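You operate a simulated robot arm through the tools that you are given. There is no shell and no other tool.

You are at the controls of a simulated two-armed robot. One attempt, no reset.

## Task
Thread the winder and set the tension to 3.
Fine: orange peg over both guides into the black tray; red knob to Free before that and to Drag after; black knob to 3.

It is judged by the outcome, as a careful person would: the job done as asked, and still so three seconds after it is handed in. It fails if anything else is knocked over, pushed out of place, dropped, spilled or broken.

## Robot
Two 7-joint arms with fingered hands on one trunk that stands fixed in place. Base frame: the origin is at the foot of the trunk, x ahead of it, y to its left, z up. Lengths are in mm, angles in degrees, forces in N, time in s.
The left shoulder is at [70, 142, 1189], the right one opposite. With the tool pointing down near the work surface each hand reaches from about 100 to 360 mm from the base axis, measured 20 degrees to its own side. Payload 3.6 kg a hand.
The tool frame of a hand sits at the grasp point between the pads (the TCP): z along the fingers, y along the line on which they close. The tips reach 25 mm beyond it. The gripper opens to 88 mm. The gripper's body begins 29 mm behind the TCP. The gripper is a hand of 5 fingers: y runs from the thumb to the fingers, the wrist lies at [-13, -97, -162] in the tool frame.
Orientation is that of the tool frame in the base frame, as a unit quaternion [w, x, y, z]. With the fingers straight down and the wrist toward the robot, the tool's x, y and z point along [0, 1, 0], [1, 0, 0] and [0, 0, -1] of the base frame.

## Interface
- The arms move only by the tool drive_tool. It takes "left_rows", "right_rows" or both (then of equal length, played together; a hand with none holds still); each is a list of rows, each an object of numbers (a shift or turn left out is 0): "rx", "ry", "rz": the turn, a rotation vector about the tool's x, y, z in units of 120 degrees (1.0 is 120 degrees); "tx", "ty", "tz": the shift along the tool's x, y, z in units of 300 mm (1.0 is 300 mm). In form: [{"rx": .., "ry": .., "rz": .., "tx": .., "ty": .., "tz": ..}, ...]. A call has 1 to 20 rows; each row is the pose to reach, as a shift and turn from the pose commanded when the call began, along the tool's axes at that moment. A call with a number of a shift or a turn outside -1 to 1 is refused whole. A row lasts 0.2 s, in which the tool goes at most 50 mm and 8.6 degrees; a call with a longer step from one row to the next is refused whole. A pose out of reach is approached as far as the arm can. The call stops where the force on the tool passes 40 N (or 10 N more than at its start, if that is more) or the arm is blocked; 0.2 s more then pass. In this call time passes only in rows, and 0.2 s behind the last. It gives the time, the measured TCP pose, the force on the tool (base axes), the opening and the grip force at its end, in the units of the frame above (readings bear some noise), with the torque about the TCP (base axes, N m) and any sound that the robot's microphone picked up.
- Cameras (640 x 400 px; columns grow to the right, rows downward): "scene" is now at [121, -54.1, 1422.9]; the picture's right is [-0.60, -0.80, 0.00], its down [-0.41, 0.31, -0.86] and it looks along [0.69, -0.51, -0.51] (base axes); focal length 323 px, centre (320, 200). "left" rides on the left gripper at [-59, -79, -105] in its tool frame; the picture's right is [-0.73, -0.32, 0.61], its down [0.62, -0.68, 0.38] and it looks along [0.29, 0.66, 0.70] (tool axes); focal length 234 px, centre (320, 200). "right" rides on the right gripper at [59, -79, -105] in its tool frame; the picture's right is [-0.73, 0.32, -0.61], its down [-0.62, -0.68, 0.38] and it looks along [-0.29, 0.66, 0.70] (tool axes); focal length 234 px, centre (320, 200). There is no depth. A picture from a camera that has moved, and an enlarged one, comes with that camera's place and axes in the base frame and with its lens.
- camera(camera): a new picture of that camera. It takes no simulated time.
- slide_trunk(by): slides the trunk up (or, below 0, down) by that many mm; the arms and the scene camera ride with it, the base frame stays. It gives what a move gives, with no picture.
- set_fingers(index, middle, ring, little, thumb_bend, thumb_turn, hand): sets how far each is bent, from 0 (flat) to 1 (curled in); at 0.3 the hand is open as for a grip, at 0.7 the pads meet at the TCP. One left out holds its place. A second passes; each finger stops where it meets its share of the squeeze, and holds until it gets a number again. It is the only way to open and close the hand. It gives what a move gives, with no picture; readings hold the bend of each and the force on index, middle, ring, little, thumb and palm. thumb_turn goes from beside the hand (0) to across from the fingers (1), as for a grip.
- head_to(pan, tilt): turns the head with the scene camera to pan (to the left, within 86 degrees either way) and tilt (down, from -29 to 69), counted from straight ahead of the robot. It gives what a move gives.
- inspect(camera, box): a new picture of the part [left, top, right, bottom] of that camera's present view, enlarged. It takes no simulated time.
- job_done(): hands the job in; it is judged then, once.

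Places have to be worked out from the pictures, the camera data and where the tool is seen. Open the grippers and draw the arms clear of the work before you hand the job in, unless the task says otherwise.

The tools are called as name(argument=value, ...) on one line, values as JSON. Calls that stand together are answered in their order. drive_tool: Moves the arms, as the interface text tells. Its arguments: {"type":"object","properties":{"left_rows":{"type":"array","items":{"type":"object","properties":{"rx":{"type":"number"},"ry":{"type":"number"},"rz":{"type":"number"},"tx":{"type":"number"},"ty":{"type":"number"},"tz":{"type":"number"}}}},"right_rows":{"type":"array","items":{"type":"object","properties":{"rx":{"type":"number"},"ry":{"type":"number"},"rz":{"type":"number"},"tx":{"type":"number"},"ty":{"type":"number"},"tz":{"type":"number"}}}}},"required":[]} The other tools are called the same way: slide_trunk (by) slides the trunk up or down; set_fingers (index, middle, ring, little, thumb_bend, thumb_turn, hand) moves the fingers one by one; head_to (pan, tilt) turns the head that bears the scene camera; camera (camera) takes a picture; inspect (camera, box) takes an enlarged picture of a part of a camera's view; job_done () hands the job in.

At the start:

```text
t: 0.0
left_tool_pos: [500.5, -18.3, 1149.4]
left_tool_rot: [0.001, 0.708, 0.707, 0.0]
left_ft_force: [-0.9, 0.0, 0.9]
left_wrist_torque: [0.03, 0.01, -0.01]
left_gripper_width: 87.7
left_grasp_force: 0.0
left_shape: jaw
left_bend: [0.3, 0.3, 0.3, 0.3, 0.3, 0.98]
left_finger forces: [0.1, 0.1, 0.0, 0.1, 0.0, 0.1]
right_tool_pos: [377.3, -401.8, 1256.6]
right_tool_rot: [-0.001, 0.707, 0.707, 0.0]
right_ft_force: [-0.4, 0.0, 0.5]
right_wrist_torque: [-0.02, 0.0, -0.03]
right_gripper_width: 87.6
right_grasp_force: 0.0
right_shape: jaw
right_bend: [0.3, 0.3, 0.3, 0.3, 0.3, 0.98]
right_finger forces: [0.1, 0.0, 0.0, 0.0, 0.0, 0.0]
trunk travel left (down, up): [-725.0, 215.0]
head pan, tilt: [-36.6, 30.9]
```

scene: 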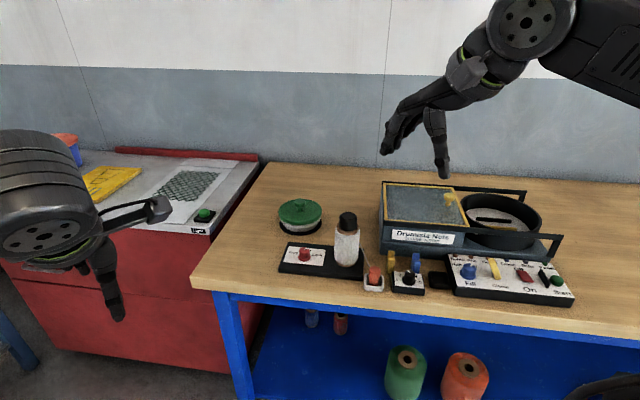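
right: 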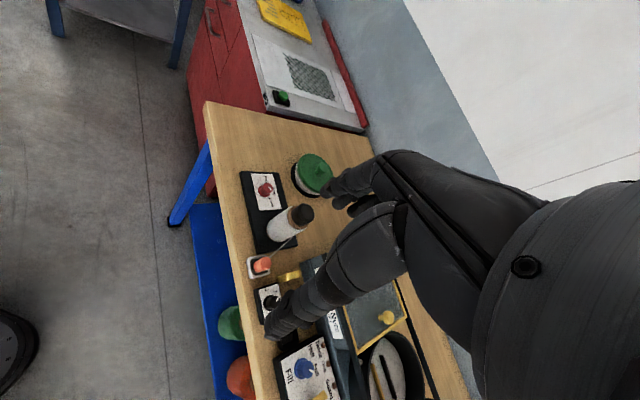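
left: 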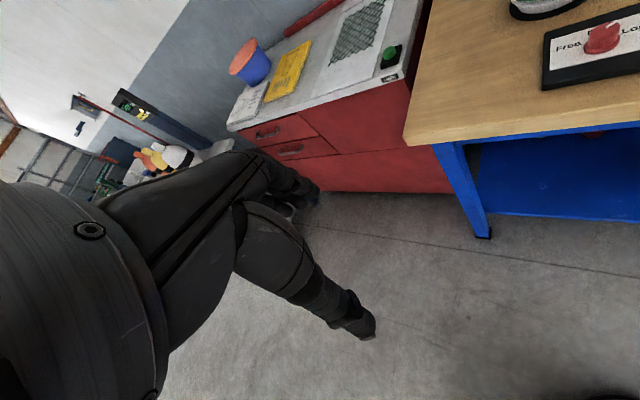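

I begin by looking closer at the work bench: the device with the red knob, white spool, orange peg, black knob and blue/yellow guides.

inspect(camera="scene", box=[260, 180, 460, 305])

inspect(camera="scene", box=[360, 170, 600, 320])

inspect(camera="right", box=[200, 140, 420, 400])

```text
3.20 times, centred on (360, 242) of scene
camera zoom: at [121.0, -54.1, 1422.9], right [-0.6, -0.8, 0.0], down [-0.41, 0.31, -0.86], along [0.69, -0.51, -0.51], focal length 1034 px, centre (192, 64)
```

zoom: 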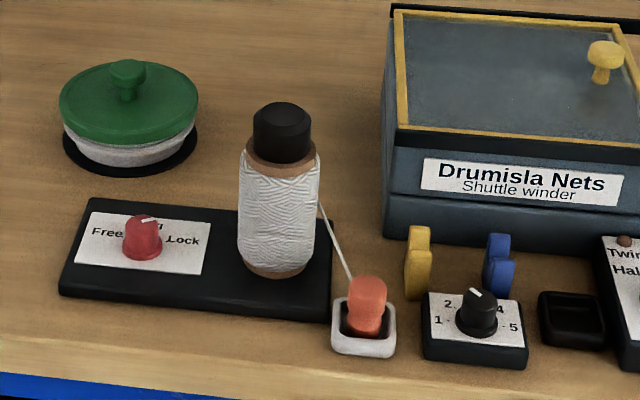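

```text
2.67 times, centred on (480, 245) of scene
camera zoom: at [121.0, -54.1, 1422.9], right [-0.6, -0.8, 0.0], down [-0.41, 0.31, -0.86], along [0.69, -0.51, -0.51], focal length 862 px, centre (-107, 80)
```

zoom: 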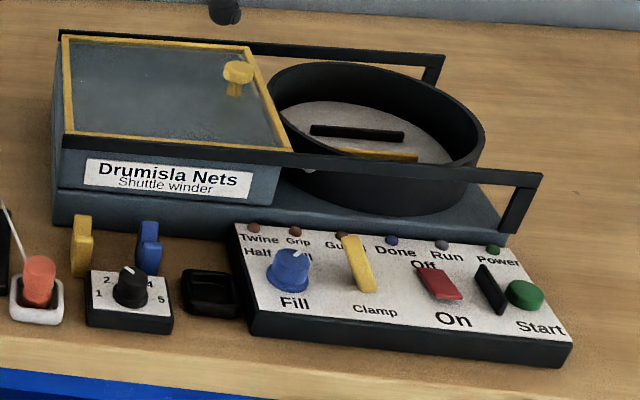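

```text
1.54 times, centred on (310, 270) of right
camera zoom: at [297.2, -344.9, 1363.5], right [0.32, -0.73, 0.61], down [-0.68, -0.62, -0.38], along [0.66, -0.29, -0.7], focal length 360 px, centre (335, 92)
```

zoom: 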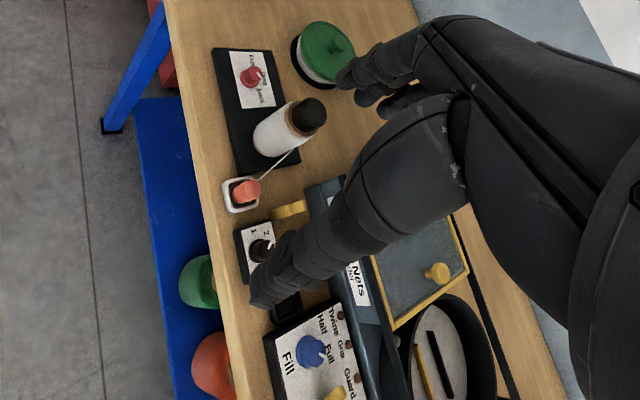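

The bench edge runs at about 45° to the robot, with the objects roughly 740 mm out in the -45° direction. I zoom in on details: the knob pointers and the guides.

inspect(camera="scene", box=[280, 235, 345, 275])

inspect(camera="scene", box=[360, 240, 456, 300])

inspect(camera="right", box=[235, 240, 345, 340])

inspect(camera="right", box=[235, 160, 325, 240])

inspect(camera="left", box=[500, 0, 640, 100])

```text
9.85 times, centred on (312, 255) of scene
camera zoom: at [121.0, -54.1, 1422.9], right [-0.6, -0.8, 0.0], down [-0.41, 0.31, -0.86], along [0.69, -0.51, -0.51], focal length 3183 px, centre (394, -342)
```

zoom: 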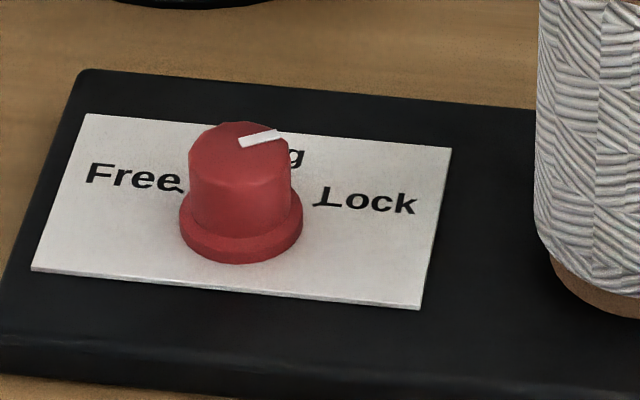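

```text
6.67 times, centred on (408, 270) of scene
camera zoom: at [121.0, -54.1, 1422.9], right [-0.6, -0.8, 0.0], down [-0.41, 0.31, -0.86], along [0.69, -0.51, -0.51], focal length 2155 px, centre (-267, -267)
```

zoom: 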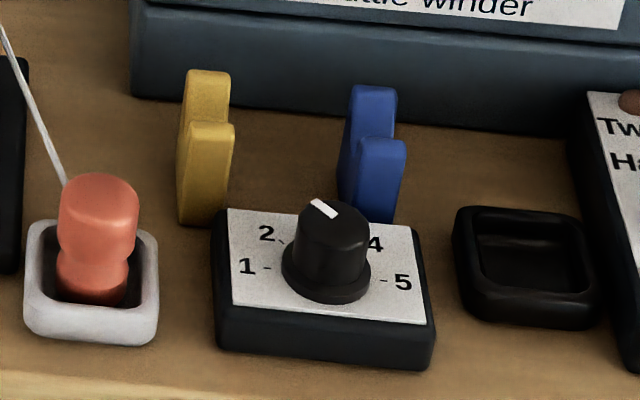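

```text
4.00 times, centred on (290, 290) of right
camera zoom: at [297.2, -344.9, 1363.5], right [0.32, -0.73, 0.61], down [-0.68, -0.62, -0.38], along [0.66, -0.29, -0.7], focal length 937 px, centre (440, -160)
```

zoom: 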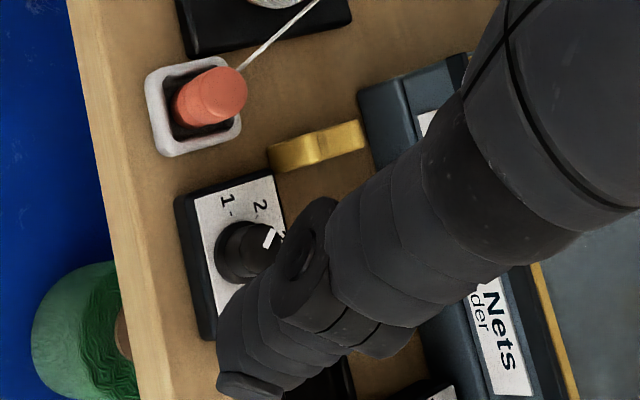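

```text
5.00 times, centred on (280, 200) of right
camera zoom: at [297.2, -344.9, 1363.5], right [0.32, -0.73, 0.61], down [-0.68, -0.62, -0.38], along [0.66, -0.29, -0.7], focal length 1171 px, centre (520, 200)
```

zoom: 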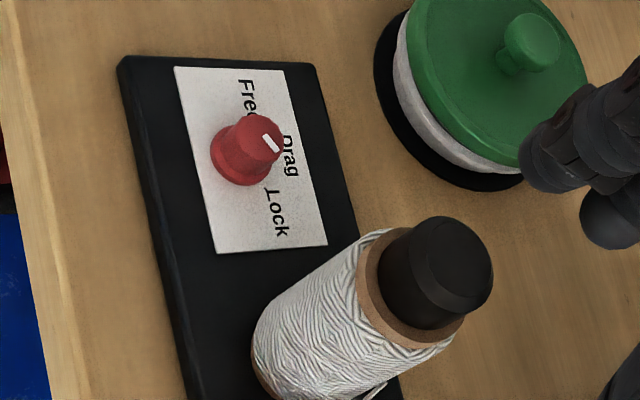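

```text
4.00 times, centred on (570, 50) of left
camera zoom: at [420.2, -77.5, 1253.4], right [-0.32, -0.73, -0.61], down [-0.68, 0.62, -0.38], along [0.66, 0.29, -0.7], focal length 937 px, centre (-680, 800)
```

zoom: 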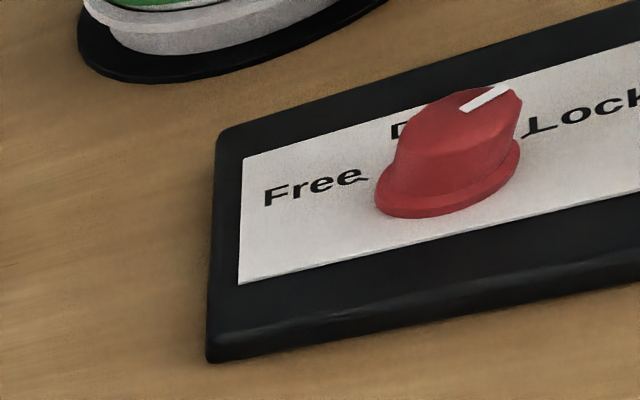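

The red knob points at Lock and the black one at 2. I check how the right hand looks and tilt the head down for a fuller view of the bench.

inspect(camera="scene", box=[360, 20, 600, 190])

head_to(pan=-45, tilt=40)

camera(camera="scene")

```text
2.35 times, centred on (480, 105) of scene
camera zoom: at [121.0, -54.1, 1422.9], right [-0.6, -0.8, 0.0], down [-0.41, 0.31, -0.86], along [0.69, -0.51, -0.51], focal length 761 px, centre (-56, 424)
```

zoom: 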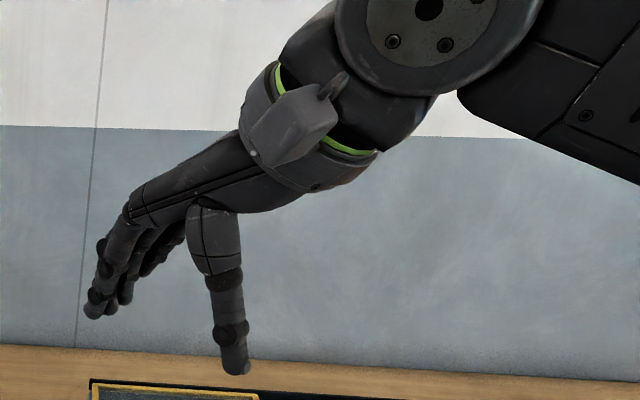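

```text
t: 0.7
left_tool_pos: [498.1, -18.8, 1148.7]
left_tool_rot: [0.0, 0.707, 0.707, 0.0]
left_ft_force: [0.3, 0.8, 0.7]
left_wrist_torque: [-0.03, 0.0, 0.0]
left_gripper_width: 87.9
left_grasp_force: 0.1
left_shape: jaw
left_bend: [0.3, 0.3, 0.3, 0.3, 0.3, 0.98]
left_finger forces: [0.1, 0.0, 0.0, 0.1, 0.1, 0.0]
right_tool_pos: [376.4, -402.6, 1258.3]
right_tool_rot: [-0.001, 0.707, 0.707, 0.001]
right_ft_force: [0.2, 0.2, 0.7]
right_wrist_torque: [-0.01, -0.02, -0.04]
right_gripper_width: 87.8
right_grasp_force: 0.1
right_shape: jaw
right_bend: [0.3, 0.3, 0.3, 0.3, 0.3, 0.98]
right_finger forces: [0.1, 0.0, 0.0, 0.0, 0.0, 0.0]
trunk travel left (down, up): [-725.0, 215.0]
head pan, tilt: [-45.0, 40.0]
```

```text
taken
camera scene: at [108.8, -60.5, 1409.0], right [-0.71, -0.71, 0.0], down [-0.45, 0.45, -0.77], along [0.54, -0.54, -0.64], focal length 323 px, centre (320, 200)
```

scene: 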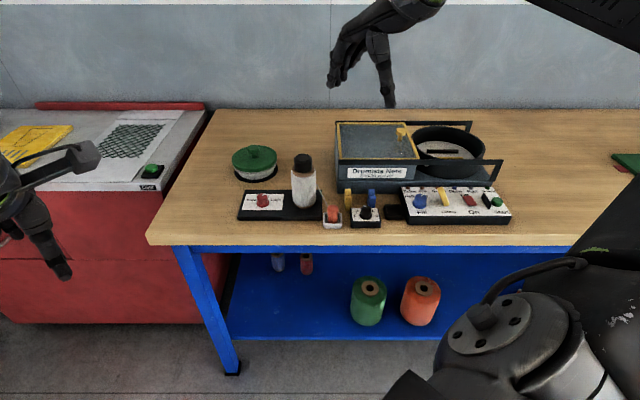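

The view is now square to the bench (pan -45°), so I can measure in bench axes. I take enlarged pictures from here.

inspect(camera="scene", box=[230, 140, 422, 260])

inspect(camera="scene", box=[310, 175, 420, 244])

```text
3.33 times, centred on (326, 200) of scene
camera zoom: at [108.8, -60.5, 1409.0], right [-0.71, -0.71, 0.0], down [-0.45, 0.45, -0.77], along [0.54, -0.54, -0.64], focal length 1078 px, centre (300, 200)
```

zoom: 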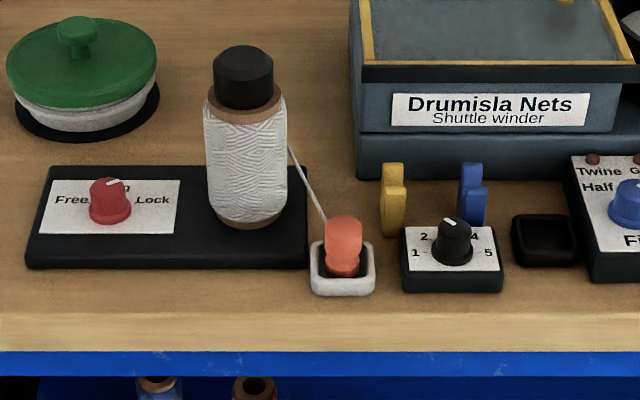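

```text
5.80 times, centred on (365, 210) of scene
camera zoom: at [108.8, -60.5, 1409.0], right [-0.71, -0.71, 0.0], down [-0.45, 0.45, -0.77], along [0.54, -0.54, -0.64], focal length 1874 px, centre (59, 145)
```

zoom: 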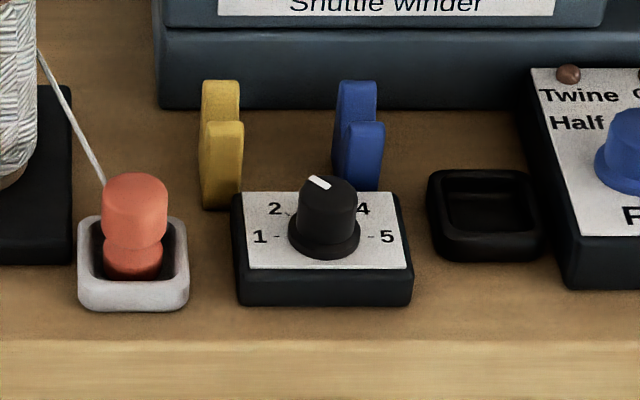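

I slide the trunk up to get a vertical baseline for triangulation, which is safe for the arms.

slide_trunk(by=200)

camera(camera="scene")

```text
t: 2.9
left_tool_pos: [498.9, -19.8, 1349.1]
left_tool_rot: [0.0, 0.708, 0.707, 0.0]
left_ft_force: [0.7, 0.0, -0.3]
left_wrist_torque: [0.01, 0.0, 0.02]
left_gripper_width: 87.9
left_grasp_force: 0.1
left_shape: jaw
left_bend: [0.3, 0.3, 0.3, 0.3, 0.3, 0.98]
left_finger forces: [0.0, 0.0, 0.0, 0.1, 0.1, 0.1]
right_tool_pos: [376.8, -402.2, 1457.7]
right_tool_rot: [0.0, 0.707, 0.707, 0.001]
right_ft_force: [-0.8, -0.4, 0.0]
right_wrist_torque: [0.03, -0.02, 0.0]
right_gripper_width: 87.8
right_grasp_force: 0.1
right_shape: jaw
right_bend: [0.3, 0.3, 0.3, 0.3, 0.3, 0.98]
right_finger forces: [0.0, 0.0, 0.1, 0.0, 0.0, 0.1]
trunk travel left (down, up): [-925.0, 15.0]
head pan, tilt: [-45.0, 40.0]
```

```text
taken
camera scene: at [108.9, -60.6, 1608.9], right [-0.71, -0.71, 0.0], down [-0.45, 0.45, -0.77], along [0.54, -0.54, -0.64], focal length 323 px, centre (320, 200)
```

scene: 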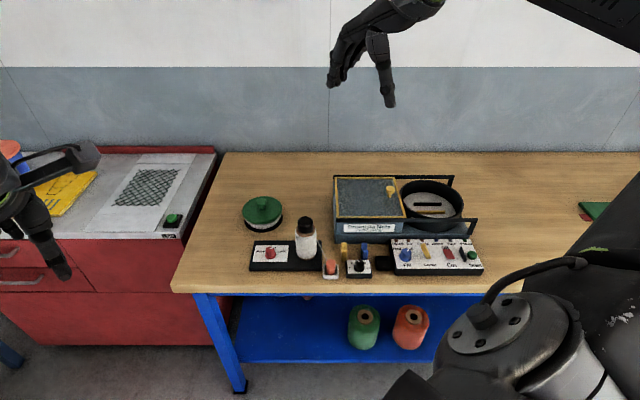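

inspect(camera="scene", box=[240, 180, 400, 280])

inspect(camera="scene", box=[310, 225, 406, 285])

inspect(camera="scene", box=[240, 235, 320, 285])

```text
4.00 times, centred on (320, 230) of scene
camera zoom: at [108.9, -60.6, 1608.9], right [-0.71, -0.71, 0.0], down [-0.45, 0.45, -0.77], along [0.54, -0.54, -0.64], focal length 1293 px, centre (320, 80)
```

zoom: 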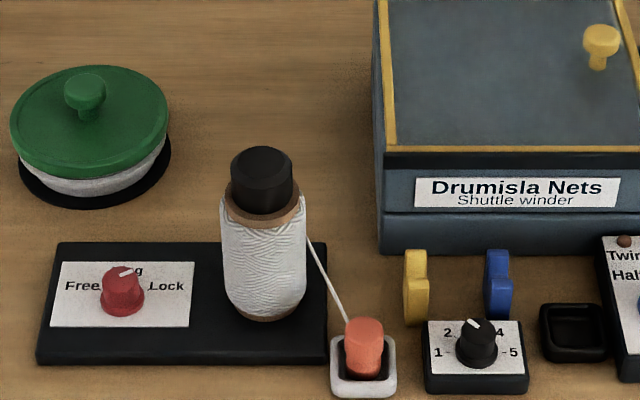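

```text
6.67 times, centred on (358, 255) of scene
camera zoom: at [108.9, -60.6, 1608.9], right [-0.71, -0.71, 0.0], down [-0.45, 0.45, -0.77], along [0.54, -0.54, -0.64], focal length 2155 px, centre (67, -167)
```

zoom: 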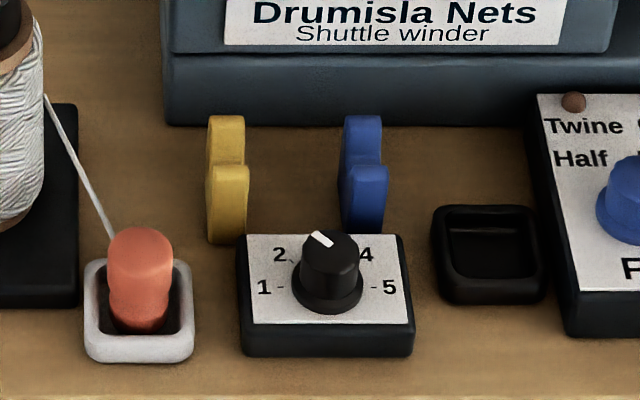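

```text
8.00 times, centred on (280, 260) of scene
camera zoom: at [108.9, -60.6, 1608.9], right [-0.71, -0.71, 0.0], down [-0.45, 0.45, -0.77], along [0.54, -0.54, -0.64], focal length 2586 px, centre (640, -280)
```

zoom: 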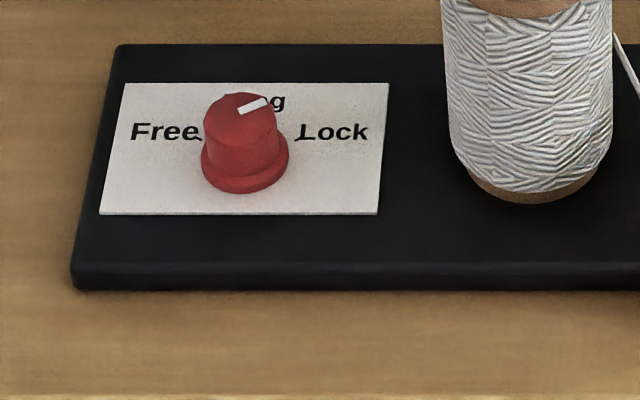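

From the two heights I place (bench axes N away, E right): black knob N692 E75 top z906, orange peg N692 E-3 top z906, guides N751 at E37 and E97, black tray N722 E149, red knob N747 E-179 top z897, spool N748 E-73 top z1009. I test the right arm's reach with a high hover over the black knob, yawed 45° to face the bench.

drive_tool(right_rows=[{"rz": 0.0375, "tx": -0.0467, "ty": 0.0198, "tz": 0.0959}, {"rz": 0.075, "tx": -0.0934, "ty": 0.0396, "tz": 0.1918}, {"rz": 0.1125, "tx": -0.1401, "ty": 0.0594, "tz": 0.2877}, {"rz": 0.15, "tx": -0.1868, "ty": 0.0792, "tz": 0.3836}, {"rz": 0.1875, "tx": -0.2335, "ty": 0.099, "tz": 0.4795}, {"rz": 0.225, "tx": -0.2802, "ty": 0.1188, "tz": 0.5754}, {"rz": 0.2625, "tx": -0.3269, "ty": 0.1386, "tz": 0.6713}, {"rz": 0.3, "tx": -0.3736, "ty": 0.1584, "tz": 0.7672}, {"rz": 0.3375, "tx": -0.4203, "ty": 0.1782, "tz": 0.8631}, {"rz": 0.375, "tx": -0.467, "ty": 0.198, "tz": 0.959}])

camera(camera="scene")

camera(camera="right")

```text
t: 5.1
left_tool_pos: [500.6, -20.4, 1349.2]
left_tool_rot: [0.0, 0.707, 0.707, -0.001]
left_ft_force: [0.4, 0.1, 0.2]
left_wrist_torque: [-0.02, 0.01, 0.02]
left_gripper_width: 87.8
left_grasp_force: 0.0
left_shape: jaw
left_bend: [0.3, 0.3, 0.3, 0.3, 0.3, 0.98]
left_finger forces: [0.0, 0.1, 0.0, 0.1, 0.0, 0.0]
right_tool_pos: [436.9, -543.4, 1168.7]
right_tool_rot: [0.0, 0.924, 0.382, 0.0]
right_ft_force: [0.3, -0.3, -0.1]
right_wrist_torque: [0.02, 0.03, -0.02]
right_gripper_width: 87.6
right_grasp_force: 0.0
right_shape: jaw
right_bend: [0.3, 0.3, 0.3, 0.3, 0.3, 0.98]
right_finger forces: [0.0, 0.0, 0.0, 0.0, 0.1, 0.0]
trunk travel left (down, up): [-925.0, 15.0]
head pan, tilt: [-45.0, 40.0]
```

```text
taken
camera scene: at [109.9, -61.5, 1608.8], right [-0.71, -0.71, 0.0], down [-0.46, 0.46, -0.77], along [0.54, -0.54, -0.64], focal length 323 px, centre (320, 200)
```

scene: 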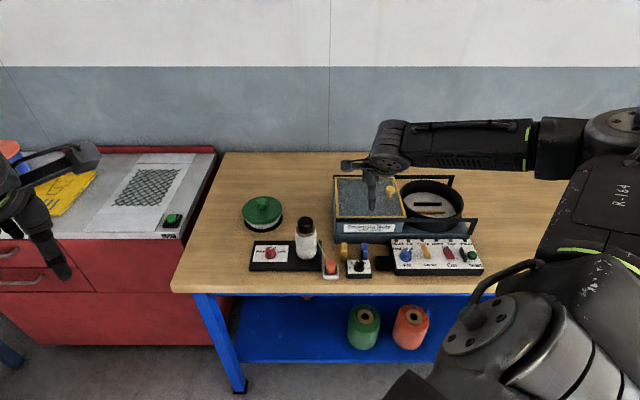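

```text
taken
camera right: at [421.3, -447.1, 1274.8], right [-0.29, -0.74, 0.61], down [-0.92, 0.04, -0.38], along [0.26, -0.67, -0.7], focal length 234 px, centre (320, 200)
```

right: 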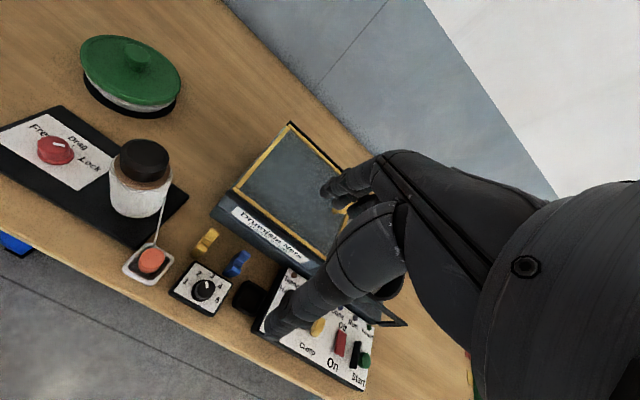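

The arm reached the hover exactly. The wrist camera now gives a good oblique view, so I enlarge the guides and the peg/tray area.

inspect(camera="right", box=[110, 190, 300, 320])

inspect(camera="right", box=[180, 210, 270, 270])

inspect(camera="scene", box=[320, 100, 480, 210])

```text
3.08 times, centred on (205, 255) of right
camera zoom: at [421.3, -447.1, 1274.8], right [-0.29, -0.74, 0.61], down [-0.92, 0.04, -0.38], along [0.26, -0.67, -0.7], focal length 720 px, centre (674, 31)
```

zoom: 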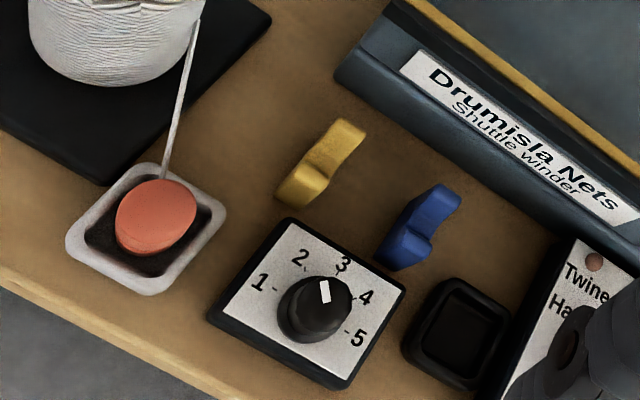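

```text
6.67 times, centred on (225, 240) of right
camera zoom: at [421.3, -447.1, 1274.8], right [-0.29, -0.74, 0.61], down [-0.92, 0.04, -0.38], along [0.26, -0.67, -0.7], focal length 1561 px, centre (953, -67)
```

zoom: 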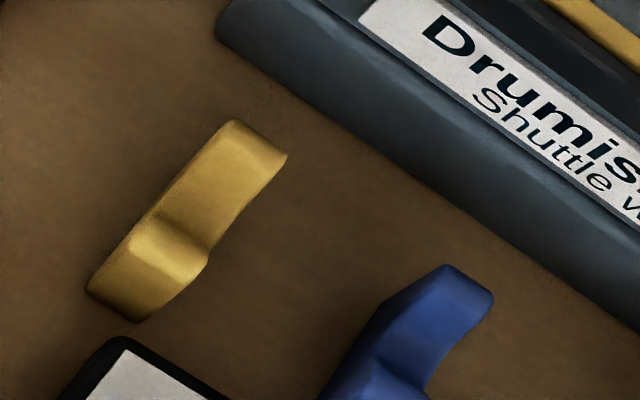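

```text
3.64 times, centred on (400, 155) of scene
camera zoom: at [109.9, -61.5, 1608.8], right [-0.71, -0.71, 0.0], down [-0.46, 0.46, -0.77], along [0.54, -0.54, -0.64], focal length 1176 px, centre (29, 364)
```

zoom: 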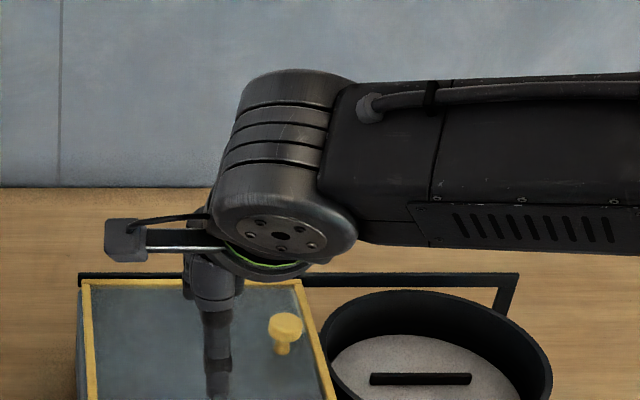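

The guides are saddle-shaped with a notch in the middle. I look at the hand itself in its own camera to learn where the finger and thumb pads are.

inspect(camera="right", box=[240, 130, 480, 350])

set_fingers(hand="right", ring=1.0, little=1.0)

inspect(camera="right", box=[240, 130, 480, 350])

inspect(camera="scene", box=[320, 130, 430, 210])

```text
1.82 times, centred on (360, 240) of right
camera zoom: at [421.3, -447.1, 1274.8], right [-0.29, -0.74, 0.61], down [-0.92, 0.04, -0.38], along [0.26, -0.67, -0.7], focal length 426 px, centre (247, 127)
```

zoom: 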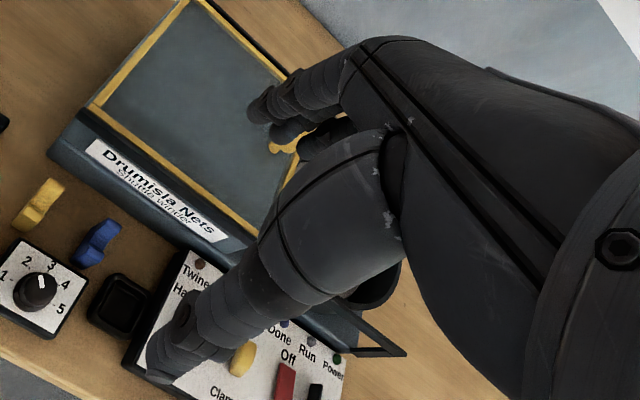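

```text
t: 6.1
left_tool_pos: [499.6, -18.5, 1350.4]
left_tool_rot: [0.0, 0.707, 0.707, 0.0]
left_ft_force: [0.4, 0.1, -0.1]
left_wrist_torque: [-0.01, 0.02, 0.01]
left_gripper_width: 87.7
left_grasp_force: 0.0
left_shape: jaw
left_bend: [0.3, 0.3, 0.3, 0.3, 0.3, 0.98]
left_finger forces: [0.0, 0.0, 0.0, 0.0, 0.0, 0.1]
right_tool_pos: [434.5, -542.4, 1169.4]
right_tool_rot: [0.0, 0.924, 0.382, 0.001]
right_ft_force: [0.2, 0.3, 0.9]
right_wrist_torque: [0.01, -0.04, 0.0]
right_gripper_width: 84.4
right_grasp_force: 0.0
right_shape: fingers
right_bend: [0.3, 0.3, 1.0, 1.0, 0.3, 0.98]
right_finger forces: [0.0, 0.0, 0.0, 0.0, 0.0, 0.0]
trunk travel left (down, up): [-925.0, 15.0]
head pan, tilt: [-45.0, 40.0]
```

```text
1.82 times, centred on (360, 240) of right
camera zoom: at [420.2, -446.0, 1275.9], right [-0.28, -0.74, 0.61], down [-0.92, 0.04, -0.38], along [0.26, -0.67, -0.7], focal length 426 px, centre (247, 127)
```

zoom: 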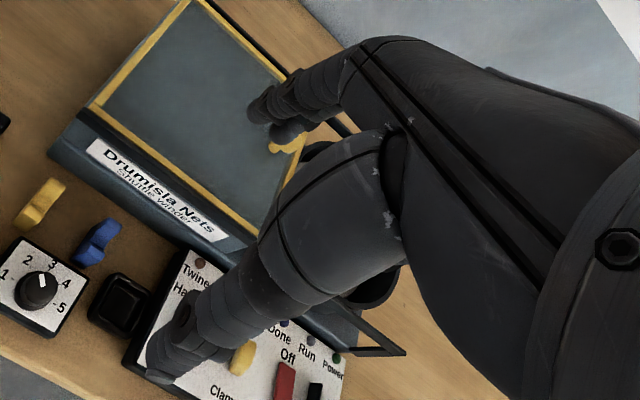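

```text
5.00 times, centred on (375, 170) of scene
camera zoom: at [108.6, -60.4, 1609.0], right [-0.71, -0.71, 0.0], down [-0.45, 0.45, -0.77], along [0.54, -0.54, -0.64], focal length 1616 px, centre (45, 350)
```

zoom: 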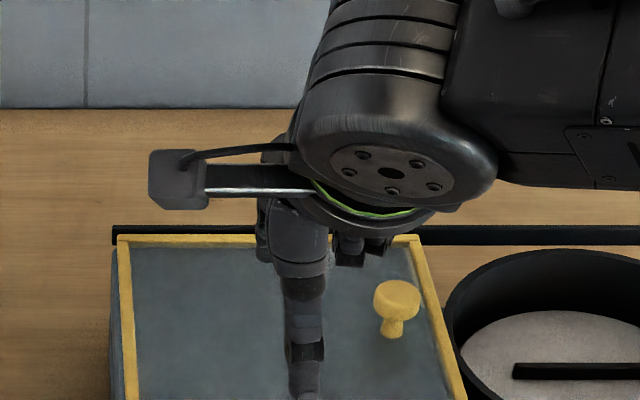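

The thumb opposes the index/middle pair and the TCP lies between those two, with ring and little curled out of the way. I pre-close thumb, index and middle to see the pinch shape and opening.

set_fingers(hand="right", index=0.5, middle=0.5, thumb_bend=0.5)

inspect(camera="right", box=[240, 130, 480, 350])

inspect(camera="scene", box=[320, 130, 430, 210])

```text
t: 7.1
left_tool_pos: [499.1, -19.4, 1348.0]
left_tool_rot: [-0.001, 0.707, 0.707, 0.0]
left_ft_force: [-0.4, -0.4, 0.7]
left_wrist_torque: [0.0, 0.01, 0.02]
left_gripper_width: 87.6
left_grasp_force: 0.0
left_shape: jaw
left_bend: [0.3, 0.3, 0.3, 0.3, 0.3, 0.98]
left_finger forces: [0.0, 0.1, 0.0, 0.0, 0.0, 0.1]
right_tool_pos: [435.2, -542.3, 1170.8]
right_tool_rot: [-0.001, 0.924, 0.383, 0.0]
right_ft_force: [0.1, -0.3, -0.7]
right_wrist_torque: [0.01, 0.01, -0.03]
right_gripper_width: 42.1
right_grasp_force: 0.1
right_shape: fingers
right_bend: [0.5, 0.5, 1.0, 1.0, 0.5, 0.98]
right_finger forces: [0.1, 0.0, 0.0, 0.1, 0.0, 0.0]
trunk travel left (down, up): [-925.0, 15.0]
head pan, tilt: [-45.0, 40.0]
```

```text
1.82 times, centred on (360, 240) of right
camera zoom: at [420.4, -446.2, 1275.7], right [-0.28, -0.74, 0.61], down [-0.92, 0.04, -0.38], along [0.26, -0.67, -0.7], focal length 426 px, centre (247, 127)
```

zoom: 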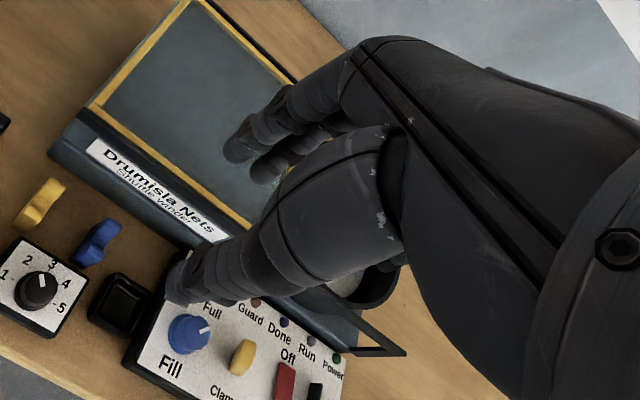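

```text
5.00 times, centred on (375, 170) of scene
camera zoom: at [108.9, -60.6, 1608.9], right [-0.71, -0.71, 0.0], down [-0.45, 0.45, -0.77], along [0.54, -0.54, -0.64], focal length 1616 px, centre (45, 350)
```

zoom: 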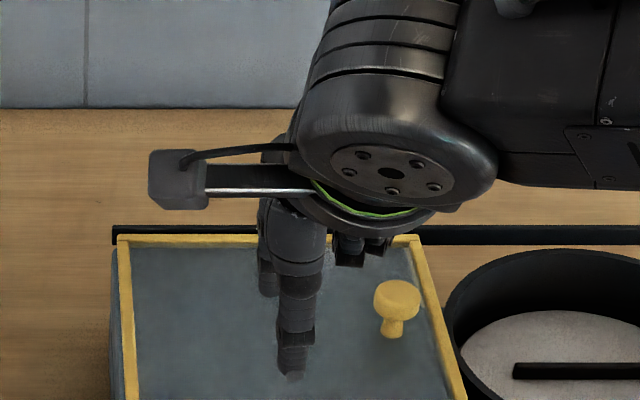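

Opening is 42 mm with the tips about 25 mm below the TCP, so it clears the 24 mm black knob while staying in front of the guides. I descend to z≈960 above the black knob to check reach and alignment.

drive_tool(right_rows=[{"tz": 0.1}, {"tz": 0.2}, {"tz": 0.3}, {"tz": 0.4}, {"tz": 0.5}, {"tz": 0.6}, {"tz": 0.7}])

camera(camera="right")

camera(camera="scene")

```text
t: 8.7
left_tool_pos: [499.4, -20.1, 1349.8]
left_tool_rot: [0.0, 0.707, 0.707, -0.001]
left_ft_force: [0.6, -0.3, -0.4]
left_wrist_torque: [0.02, -0.02, 0.02]
left_gripper_width: 87.9
left_grasp_force: 0.0
left_shape: jaw
left_bend: [0.3, 0.3, 0.3, 0.3, 0.3, 0.98]
left_finger forces: [0.0, 0.0, 0.0, 0.0, 0.0, 0.1]
right_tool_pos: [437.2, -541.6, 959.6]
right_tool_rot: [0.0, 0.923, 0.384, 0.0]
right_ft_force: [0.2, -0.3, 0.0]
right_wrist_torque: [-0.02, 0.01, 0.0]
right_gripper_width: 42.0
right_grasp_force: 0.0
right_shape: fingers
right_bend: [0.5, 0.5, 1.0, 1.0, 0.5, 0.98]
right_finger forces: [0.0, 0.0, 0.0, 0.0, 0.0, 0.0]
trunk travel left (down, up): [-925.0, 15.0]
head pan, tilt: [-45.0, 40.0]
```

```text
taken
camera right: at [422.6, -445.3, 1066.0], right [-0.28, -0.74, 0.61], down [-0.92, 0.04, -0.38], along [0.26, -0.67, -0.7], focal length 234 px, centre (320, 200)
```

right: 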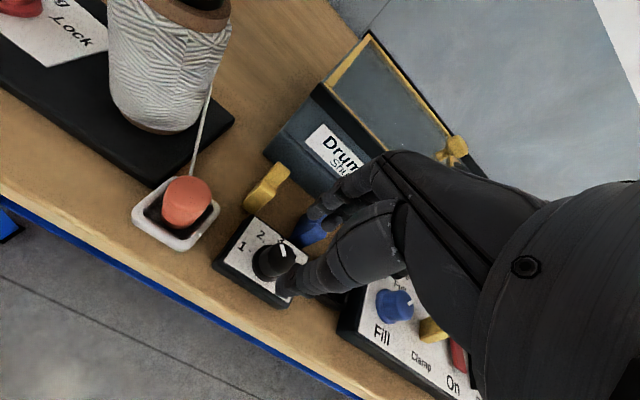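

```text
taken
camera scene: at [109.2, -60.9, 1608.9], right [-0.71, -0.71, 0.0], down [-0.45, 0.45, -0.77], along [0.54, -0.54, -0.64], focal length 323 px, centre (320, 200)
```

scene: 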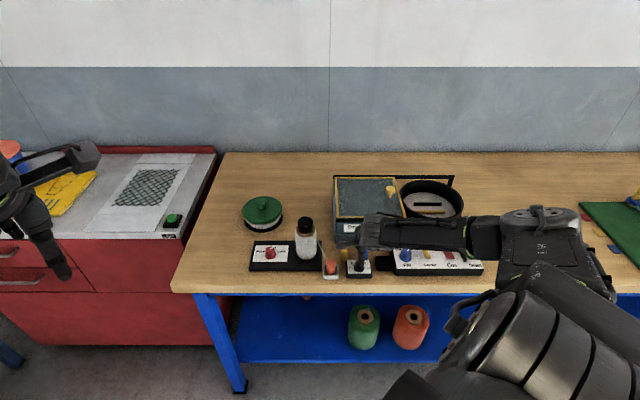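

Reach is fine at this height. I zoom the wrist camera on the knob and fingertips to judge alignment.

inspect(camera="right", box=[200, 150, 380, 320])

inspect(camera="scene", box=[310, 195, 440, 285])

```text
2.35 times, centred on (290, 235) of right
camera zoom: at [422.6, -445.3, 1066.0], right [-0.28, -0.74, 0.61], down [-0.92, 0.04, -0.38], along [0.26, -0.67, -0.7], focal length 551 px, centre (391, 118)
```

zoom: 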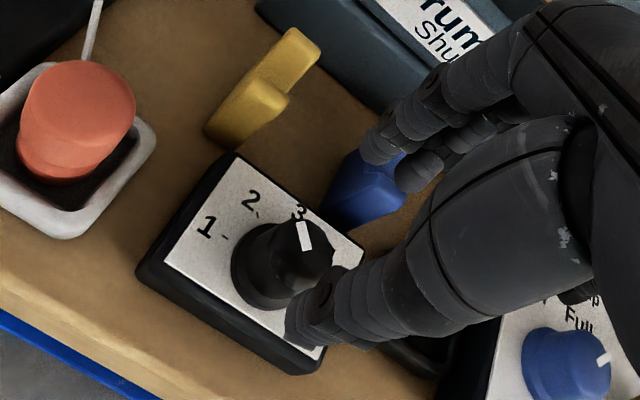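

```text
4.44 times, centred on (375, 240) of scene
camera zoom: at [109.2, -60.9, 1608.9], right [-0.71, -0.71, 0.0], down [-0.45, 0.45, -0.77], along [0.54, -0.54, -0.64], focal length 1437 px, centre (76, 22)
```

zoom: 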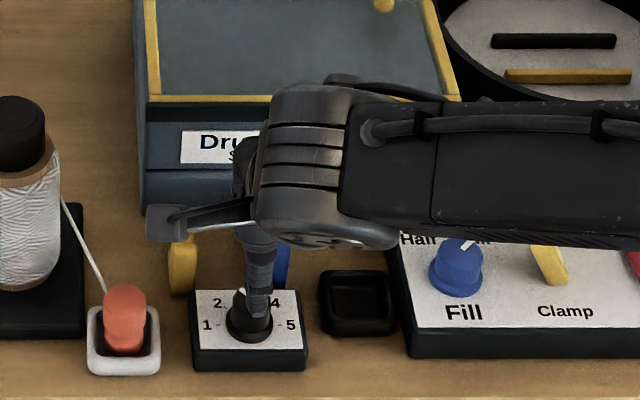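

The knob top sits within about 1 mm of the tool axis, and its pointer is at -45° (2). I descend 48 mm so the fingertips straddle the knob just above its skirt.

drive_tool(right_rows=[{"tz": 0.04}, {"tz": 0.08}, {"tz": 0.12}, {"tz": 0.157}])

inspect(camera="right", box=[200, 150, 380, 320])

inspect(camera="scene", box=[310, 195, 440, 285])

```text
t: 9.7
left_tool_pos: [499.6, -16.4, 1350.3]
left_tool_rot: [0.0, 0.706, 0.708, -0.001]
left_ft_force: [-0.1, -0.1, -0.6]
left_wrist_torque: [0.0, -0.01, 0.03]
left_gripper_width: 87.8
left_grasp_force: 0.2
left_shape: jaw
left_bend: [0.3, 0.3, 0.3, 0.3, 0.3, 0.98]
left_finger forces: [0.0, 0.1, 0.0, 0.1, 0.1, 0.0]
right_tool_pos: [434.4, -541.4, 914.1]
right_tool_rot: [0.0, 0.923, 0.384, 0.0]
right_ft_force: [-0.4, 3.4, 2.3]
right_wrist_torque: [-0.04, -0.08, 0.03]
right_gripper_width: 41.9
right_grasp_force: 2.6
right_shape: fingers
right_bend: [0.5, 0.52, 1.0, 1.0, 0.5, 0.98]
right_finger forces: [0.1, 4.7, 0.0, 0.0, 0.0, 0.0]
trunk travel left (down, up): [-925.0, 15.0]
head pan, tilt: [-45.0, 40.0]
```

```text
2.35 times, centred on (290, 235) of right
camera zoom: at [421.2, -444.1, 1019.4], right [-0.28, -0.74, 0.61], down [-0.92, 0.04, -0.38], along [0.26, -0.67, -0.69], focal length 551 px, centre (391, 118)
```

zoom: 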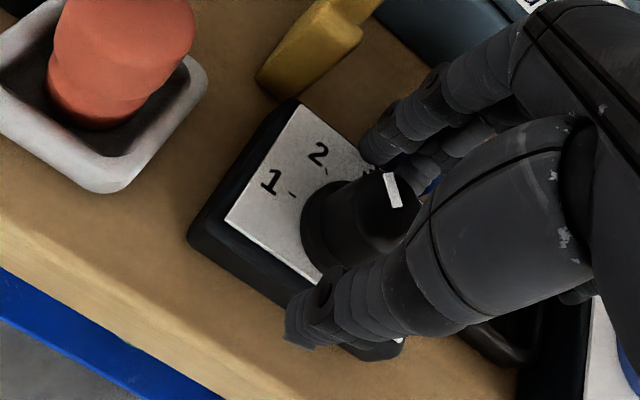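

```text
4.44 times, centred on (375, 240) of scene
camera zoom: at [108.3, -58.0, 1609.1], right [-0.71, -0.71, 0.0], down [-0.45, 0.45, -0.77], along [0.54, -0.54, -0.64], focal length 1437 px, centre (76, 22)
```

zoom: 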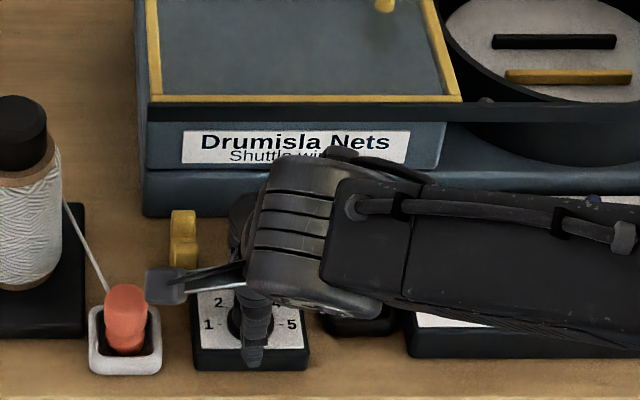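

The middle finger just brushed the blue guide's front (4.7 N), so I back straight up at once. Then I yaw the hand -45° so the open fingers come down between the guides, and turning clockwise will end square.

drive_tool(right_rows=[{"tz": -0.05}, {"tz": -0.1}, {"tz": -0.157}])

drive_tool(right_rows=[{"rz": -0.0625}, {"rz": -0.125}, {"rz": -0.1875}, {"rz": -0.25}, {"rz": -0.3125}, {"rz": -0.375}])

camera(camera="right")

camera(camera="scene")

```text
t: 10.5
left_tool_pos: [498.6, -18.3, 1349.7]
left_tool_rot: [-0.001, 0.707, 0.707, 0.0]
left_ft_force: [0.4, 0.7, 0.7]
left_wrist_torque: [0.04, 0.02, 0.01]
left_gripper_width: 88.0
left_grasp_force: 0.1
left_shape: jaw
left_bend: [0.3, 0.3, 0.3, 0.3, 0.3, 0.98]
left_finger forces: [0.1, 0.1, 0.1, 0.0, 0.0, 0.0]
right_tool_pos: [435.3, -542.5, 960.3]
right_tool_rot: [0.0, 0.924, 0.383, 0.0]
right_ft_force: [-0.2, 0.1, -0.3]
right_wrist_torque: [0.02, 0.0, 0.0]
right_gripper_width: 42.2
right_grasp_force: 0.1
right_shape: fingers
right_bend: [0.5, 0.5, 1.0, 1.0, 0.5, 0.98]
right_finger forces: [0.0, 0.1, 0.0, 0.0, 0.0, 0.0]
trunk travel left (down, up): [-925.0, 15.0]
head pan, tilt: [-45.0, 40.0]
```

```text
t: 11.9
left_tool_pos: [498.7, -18.9, 1350.7]
left_tool_rot: [0.0, 0.707, 0.707, 0.0]
left_ft_force: [0.3, 0.4, 0.7]
left_wrist_torque: [-0.02, -0.01, 0.0]
left_gripper_width: 87.7
left_grasp_force: 0.1
left_shape: jaw
left_bend: [0.3, 0.3, 0.3, 0.3, 0.3, 0.98]
left_finger forces: [0.0, 0.0, 0.1, 0.0, 0.0, 0.1]
right_tool_pos: [436.2, -541.7, 959.9]
right_tool_rot: [0.0, 0.707, 0.707, 0.001]
right_ft_force: [-1.4, -0.5, -1.0]
right_wrist_torque: [0.0, 0.0, 0.0]
right_gripper_width: 41.9
right_grasp_force: 0.0
right_shape: fingers
right_bend: [0.5, 0.5, 1.0, 1.0, 0.5, 0.98]
right_finger forces: [0.0, 0.0, 0.1, 0.1, 0.0, 0.0]
trunk travel left (down, up): [-925.0, 15.0]
head pan, tilt: [-45.0, 40.0]
```

```text
taken
camera right: at [357.0, -485.4, 1065.3], right [0.32, -0.73, 0.61], down [-0.68, -0.62, -0.38], along [0.66, -0.29, -0.7], focal length 234 px, centre (320, 200)
```

right: 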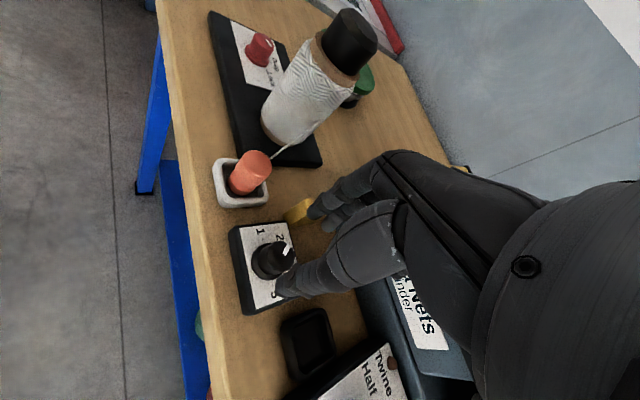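

```text
taken
camera scene: at [109.0, -60.8, 1608.9], right [-0.71, -0.71, 0.0], down [-0.45, 0.45, -0.77], along [0.54, -0.54, -0.64], focal length 323 px, centre (320, 200)
```

scene: 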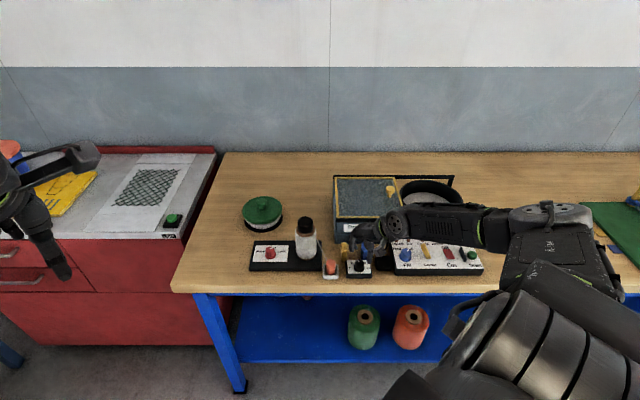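

inspect(camera="right", box=[210, 160, 390, 320])

inspect(camera="scene", box=[310, 195, 440, 285])

```text
2.50 times, centred on (300, 240) of right
camera zoom: at [357.0, -485.4, 1065.3], right [0.32, -0.73, 0.61], down [-0.68, -0.62, -0.38], along [0.66, -0.29, -0.7], focal length 585 px, centre (370, 100)
```

zoom: 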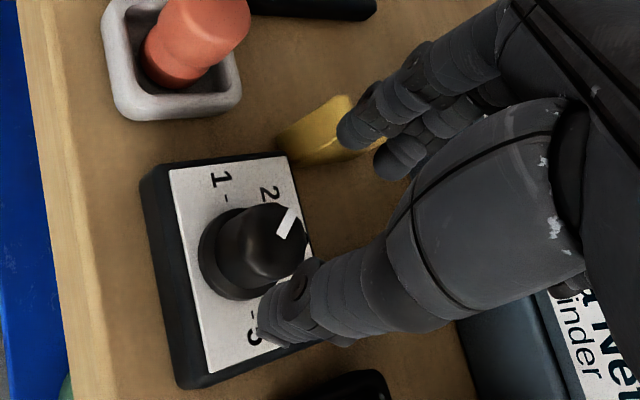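

```text
4.44 times, centred on (375, 240) of scene
camera zoom: at [109.0, -60.8, 1608.9], right [-0.71, -0.71, 0.0], down [-0.45, 0.45, -0.77], along [0.54, -0.54, -0.64], focal length 1437 px, centre (76, 22)
```

zoom: 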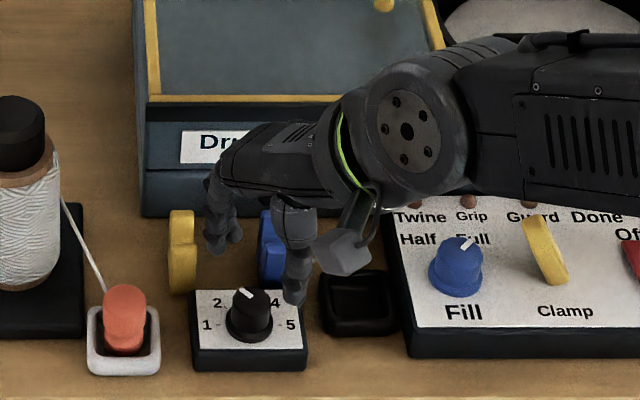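

The hand now comes down between the guides and the knob is within ~2.5 mm of the axis. I descend again.

drive_tool(right_rows=[{"tz": 0.04}, {"tz": 0.08}, {"tz": 0.12}, {"tz": 0.157}])

inspect(camera="right", box=[210, 160, 390, 320])

inspect(camera="scene", box=[330, 220, 410, 275])

```text
t: 12.9
left_tool_pos: [498.7, -19.6, 1349.0]
left_tool_rot: [0.0, 0.707, 0.707, 0.0]
left_ft_force: [-0.2, 0.2, -0.5]
left_wrist_torque: [0.0, 0.01, 0.01]
left_gripper_width: 87.6
left_grasp_force: 0.1
left_shape: jaw
left_bend: [0.3, 0.3, 0.3, 0.3, 0.3, 0.98]
left_finger forces: [0.0, 0.1, 0.1, 0.0, 0.1, 0.0]
right_tool_pos: [436.5, -540.8, 913.0]
right_tool_rot: [0.0, 0.706, 0.708, 0.0]
right_ft_force: [0.3, 0.8, 0.9]
right_wrist_torque: [0.02, 0.01, -0.07]
right_gripper_width: 41.9
right_grasp_force: 0.1
right_shape: fingers
right_bend: [0.5, 0.5, 1.0, 1.0, 0.5, 0.98]
right_finger forces: [0.1, 0.0, 0.0, 0.0, 0.2, 0.0]
trunk travel left (down, up): [-925.0, 15.0]
head pan, tilt: [-45.0, 40.0]
```

```text
2.50 times, centred on (300, 240) of right
camera zoom: at [357.1, -483.6, 1019.0], right [0.32, -0.73, 0.61], down [-0.68, -0.62, -0.38], along [0.66, -0.29, -0.7], focal length 585 px, centre (370, 100)
```

zoom: 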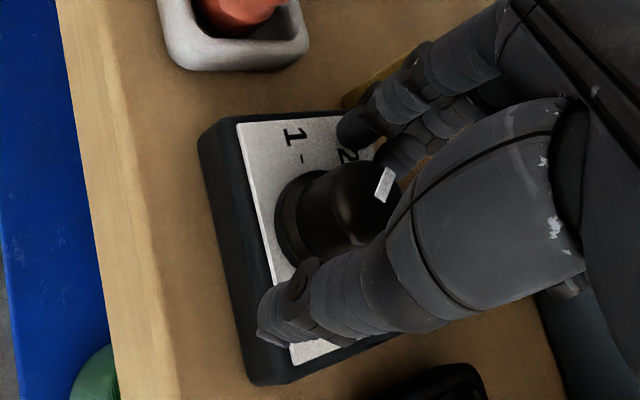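

```text
7.27 times, centred on (370, 248) of scene
camera zoom: at [109.0, -60.6, 1608.9], right [-0.71, -0.71, 0.0], down [-0.45, 0.45, -0.77], along [0.54, -0.54, -0.64], focal length 2351 px, centre (-44, -146)
```

zoom: 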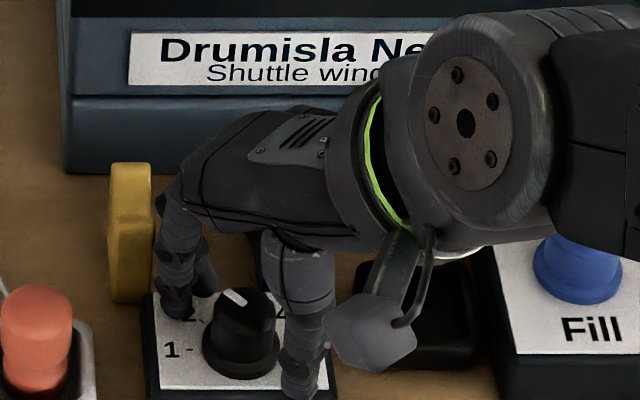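

No contact forces. I close thumb, index and middle on the knob.

set_fingers(hand="right", index=0.7, middle=0.7, thumb_bend=0.7)

inspect(camera="right", box=[210, 160, 390, 320])

inspect(camera="scene", box=[330, 220, 410, 275])

```text
t: 13.9
left_tool_pos: [500.6, -18.8, 1348.9]
left_tool_rot: [-0.001, 0.707, 0.707, 0.0]
left_ft_force: [-0.1, -0.8, 0.0]
left_wrist_torque: [0.02, -0.01, 0.04]
left_gripper_width: 87.7
left_grasp_force: 0.1
left_shape: jaw
left_bend: [0.3, 0.3, 0.3, 0.3, 0.3, 0.98]
left_finger forces: [0.1, 0.1, 0.0, 0.1, 0.0, 0.0]
right_tool_pos: [436.6, -541.0, 912.6]
right_tool_rot: [0.0, 0.707, 0.707, 0.0]
right_ft_force: [5.4, -1.2, 0.1]
right_wrist_torque: [-0.04, -0.14, 0.02]
right_gripper_width: 14.8
right_grasp_force: 7.4
right_shape: fingers
right_bend: [0.62, 0.65, 1.0, 1.0, 0.63, 0.97]
right_finger forces: [4.4, 5.1, 0.1, 0.0, 4.5, 0.0]
trunk travel left (down, up): [-925.0, 15.0]
head pan, tilt: [-45.0, 40.0]
```

```text
2.50 times, centred on (300, 240) of right
camera zoom: at [358.0, -483.7, 1019.0], right [0.32, -0.73, 0.61], down [-0.68, -0.62, -0.38], along [0.66, -0.29, -0.7], focal length 585 px, centre (370, 100)
```

zoom: 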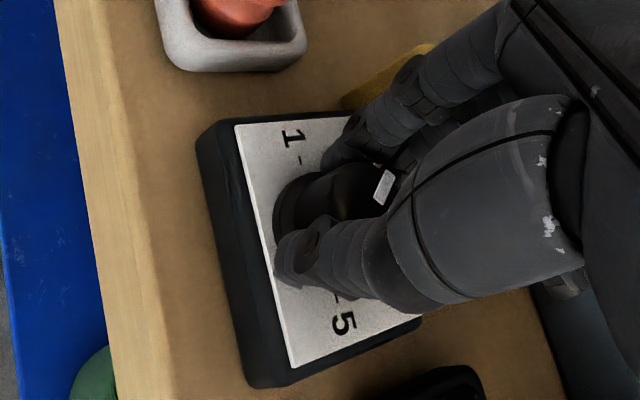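

```text
7.27 times, centred on (370, 248) of scene
camera zoom: at [110.1, -60.7, 1608.9], right [-0.71, -0.71, 0.0], down [-0.46, 0.45, -0.77], along [0.54, -0.54, -0.64], focal length 2351 px, centre (-44, -146)
```

zoom: 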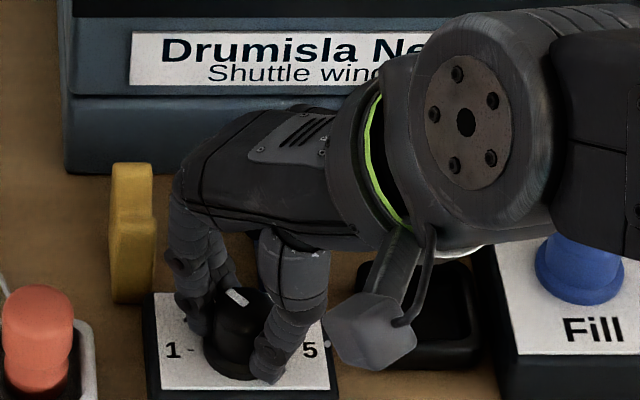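

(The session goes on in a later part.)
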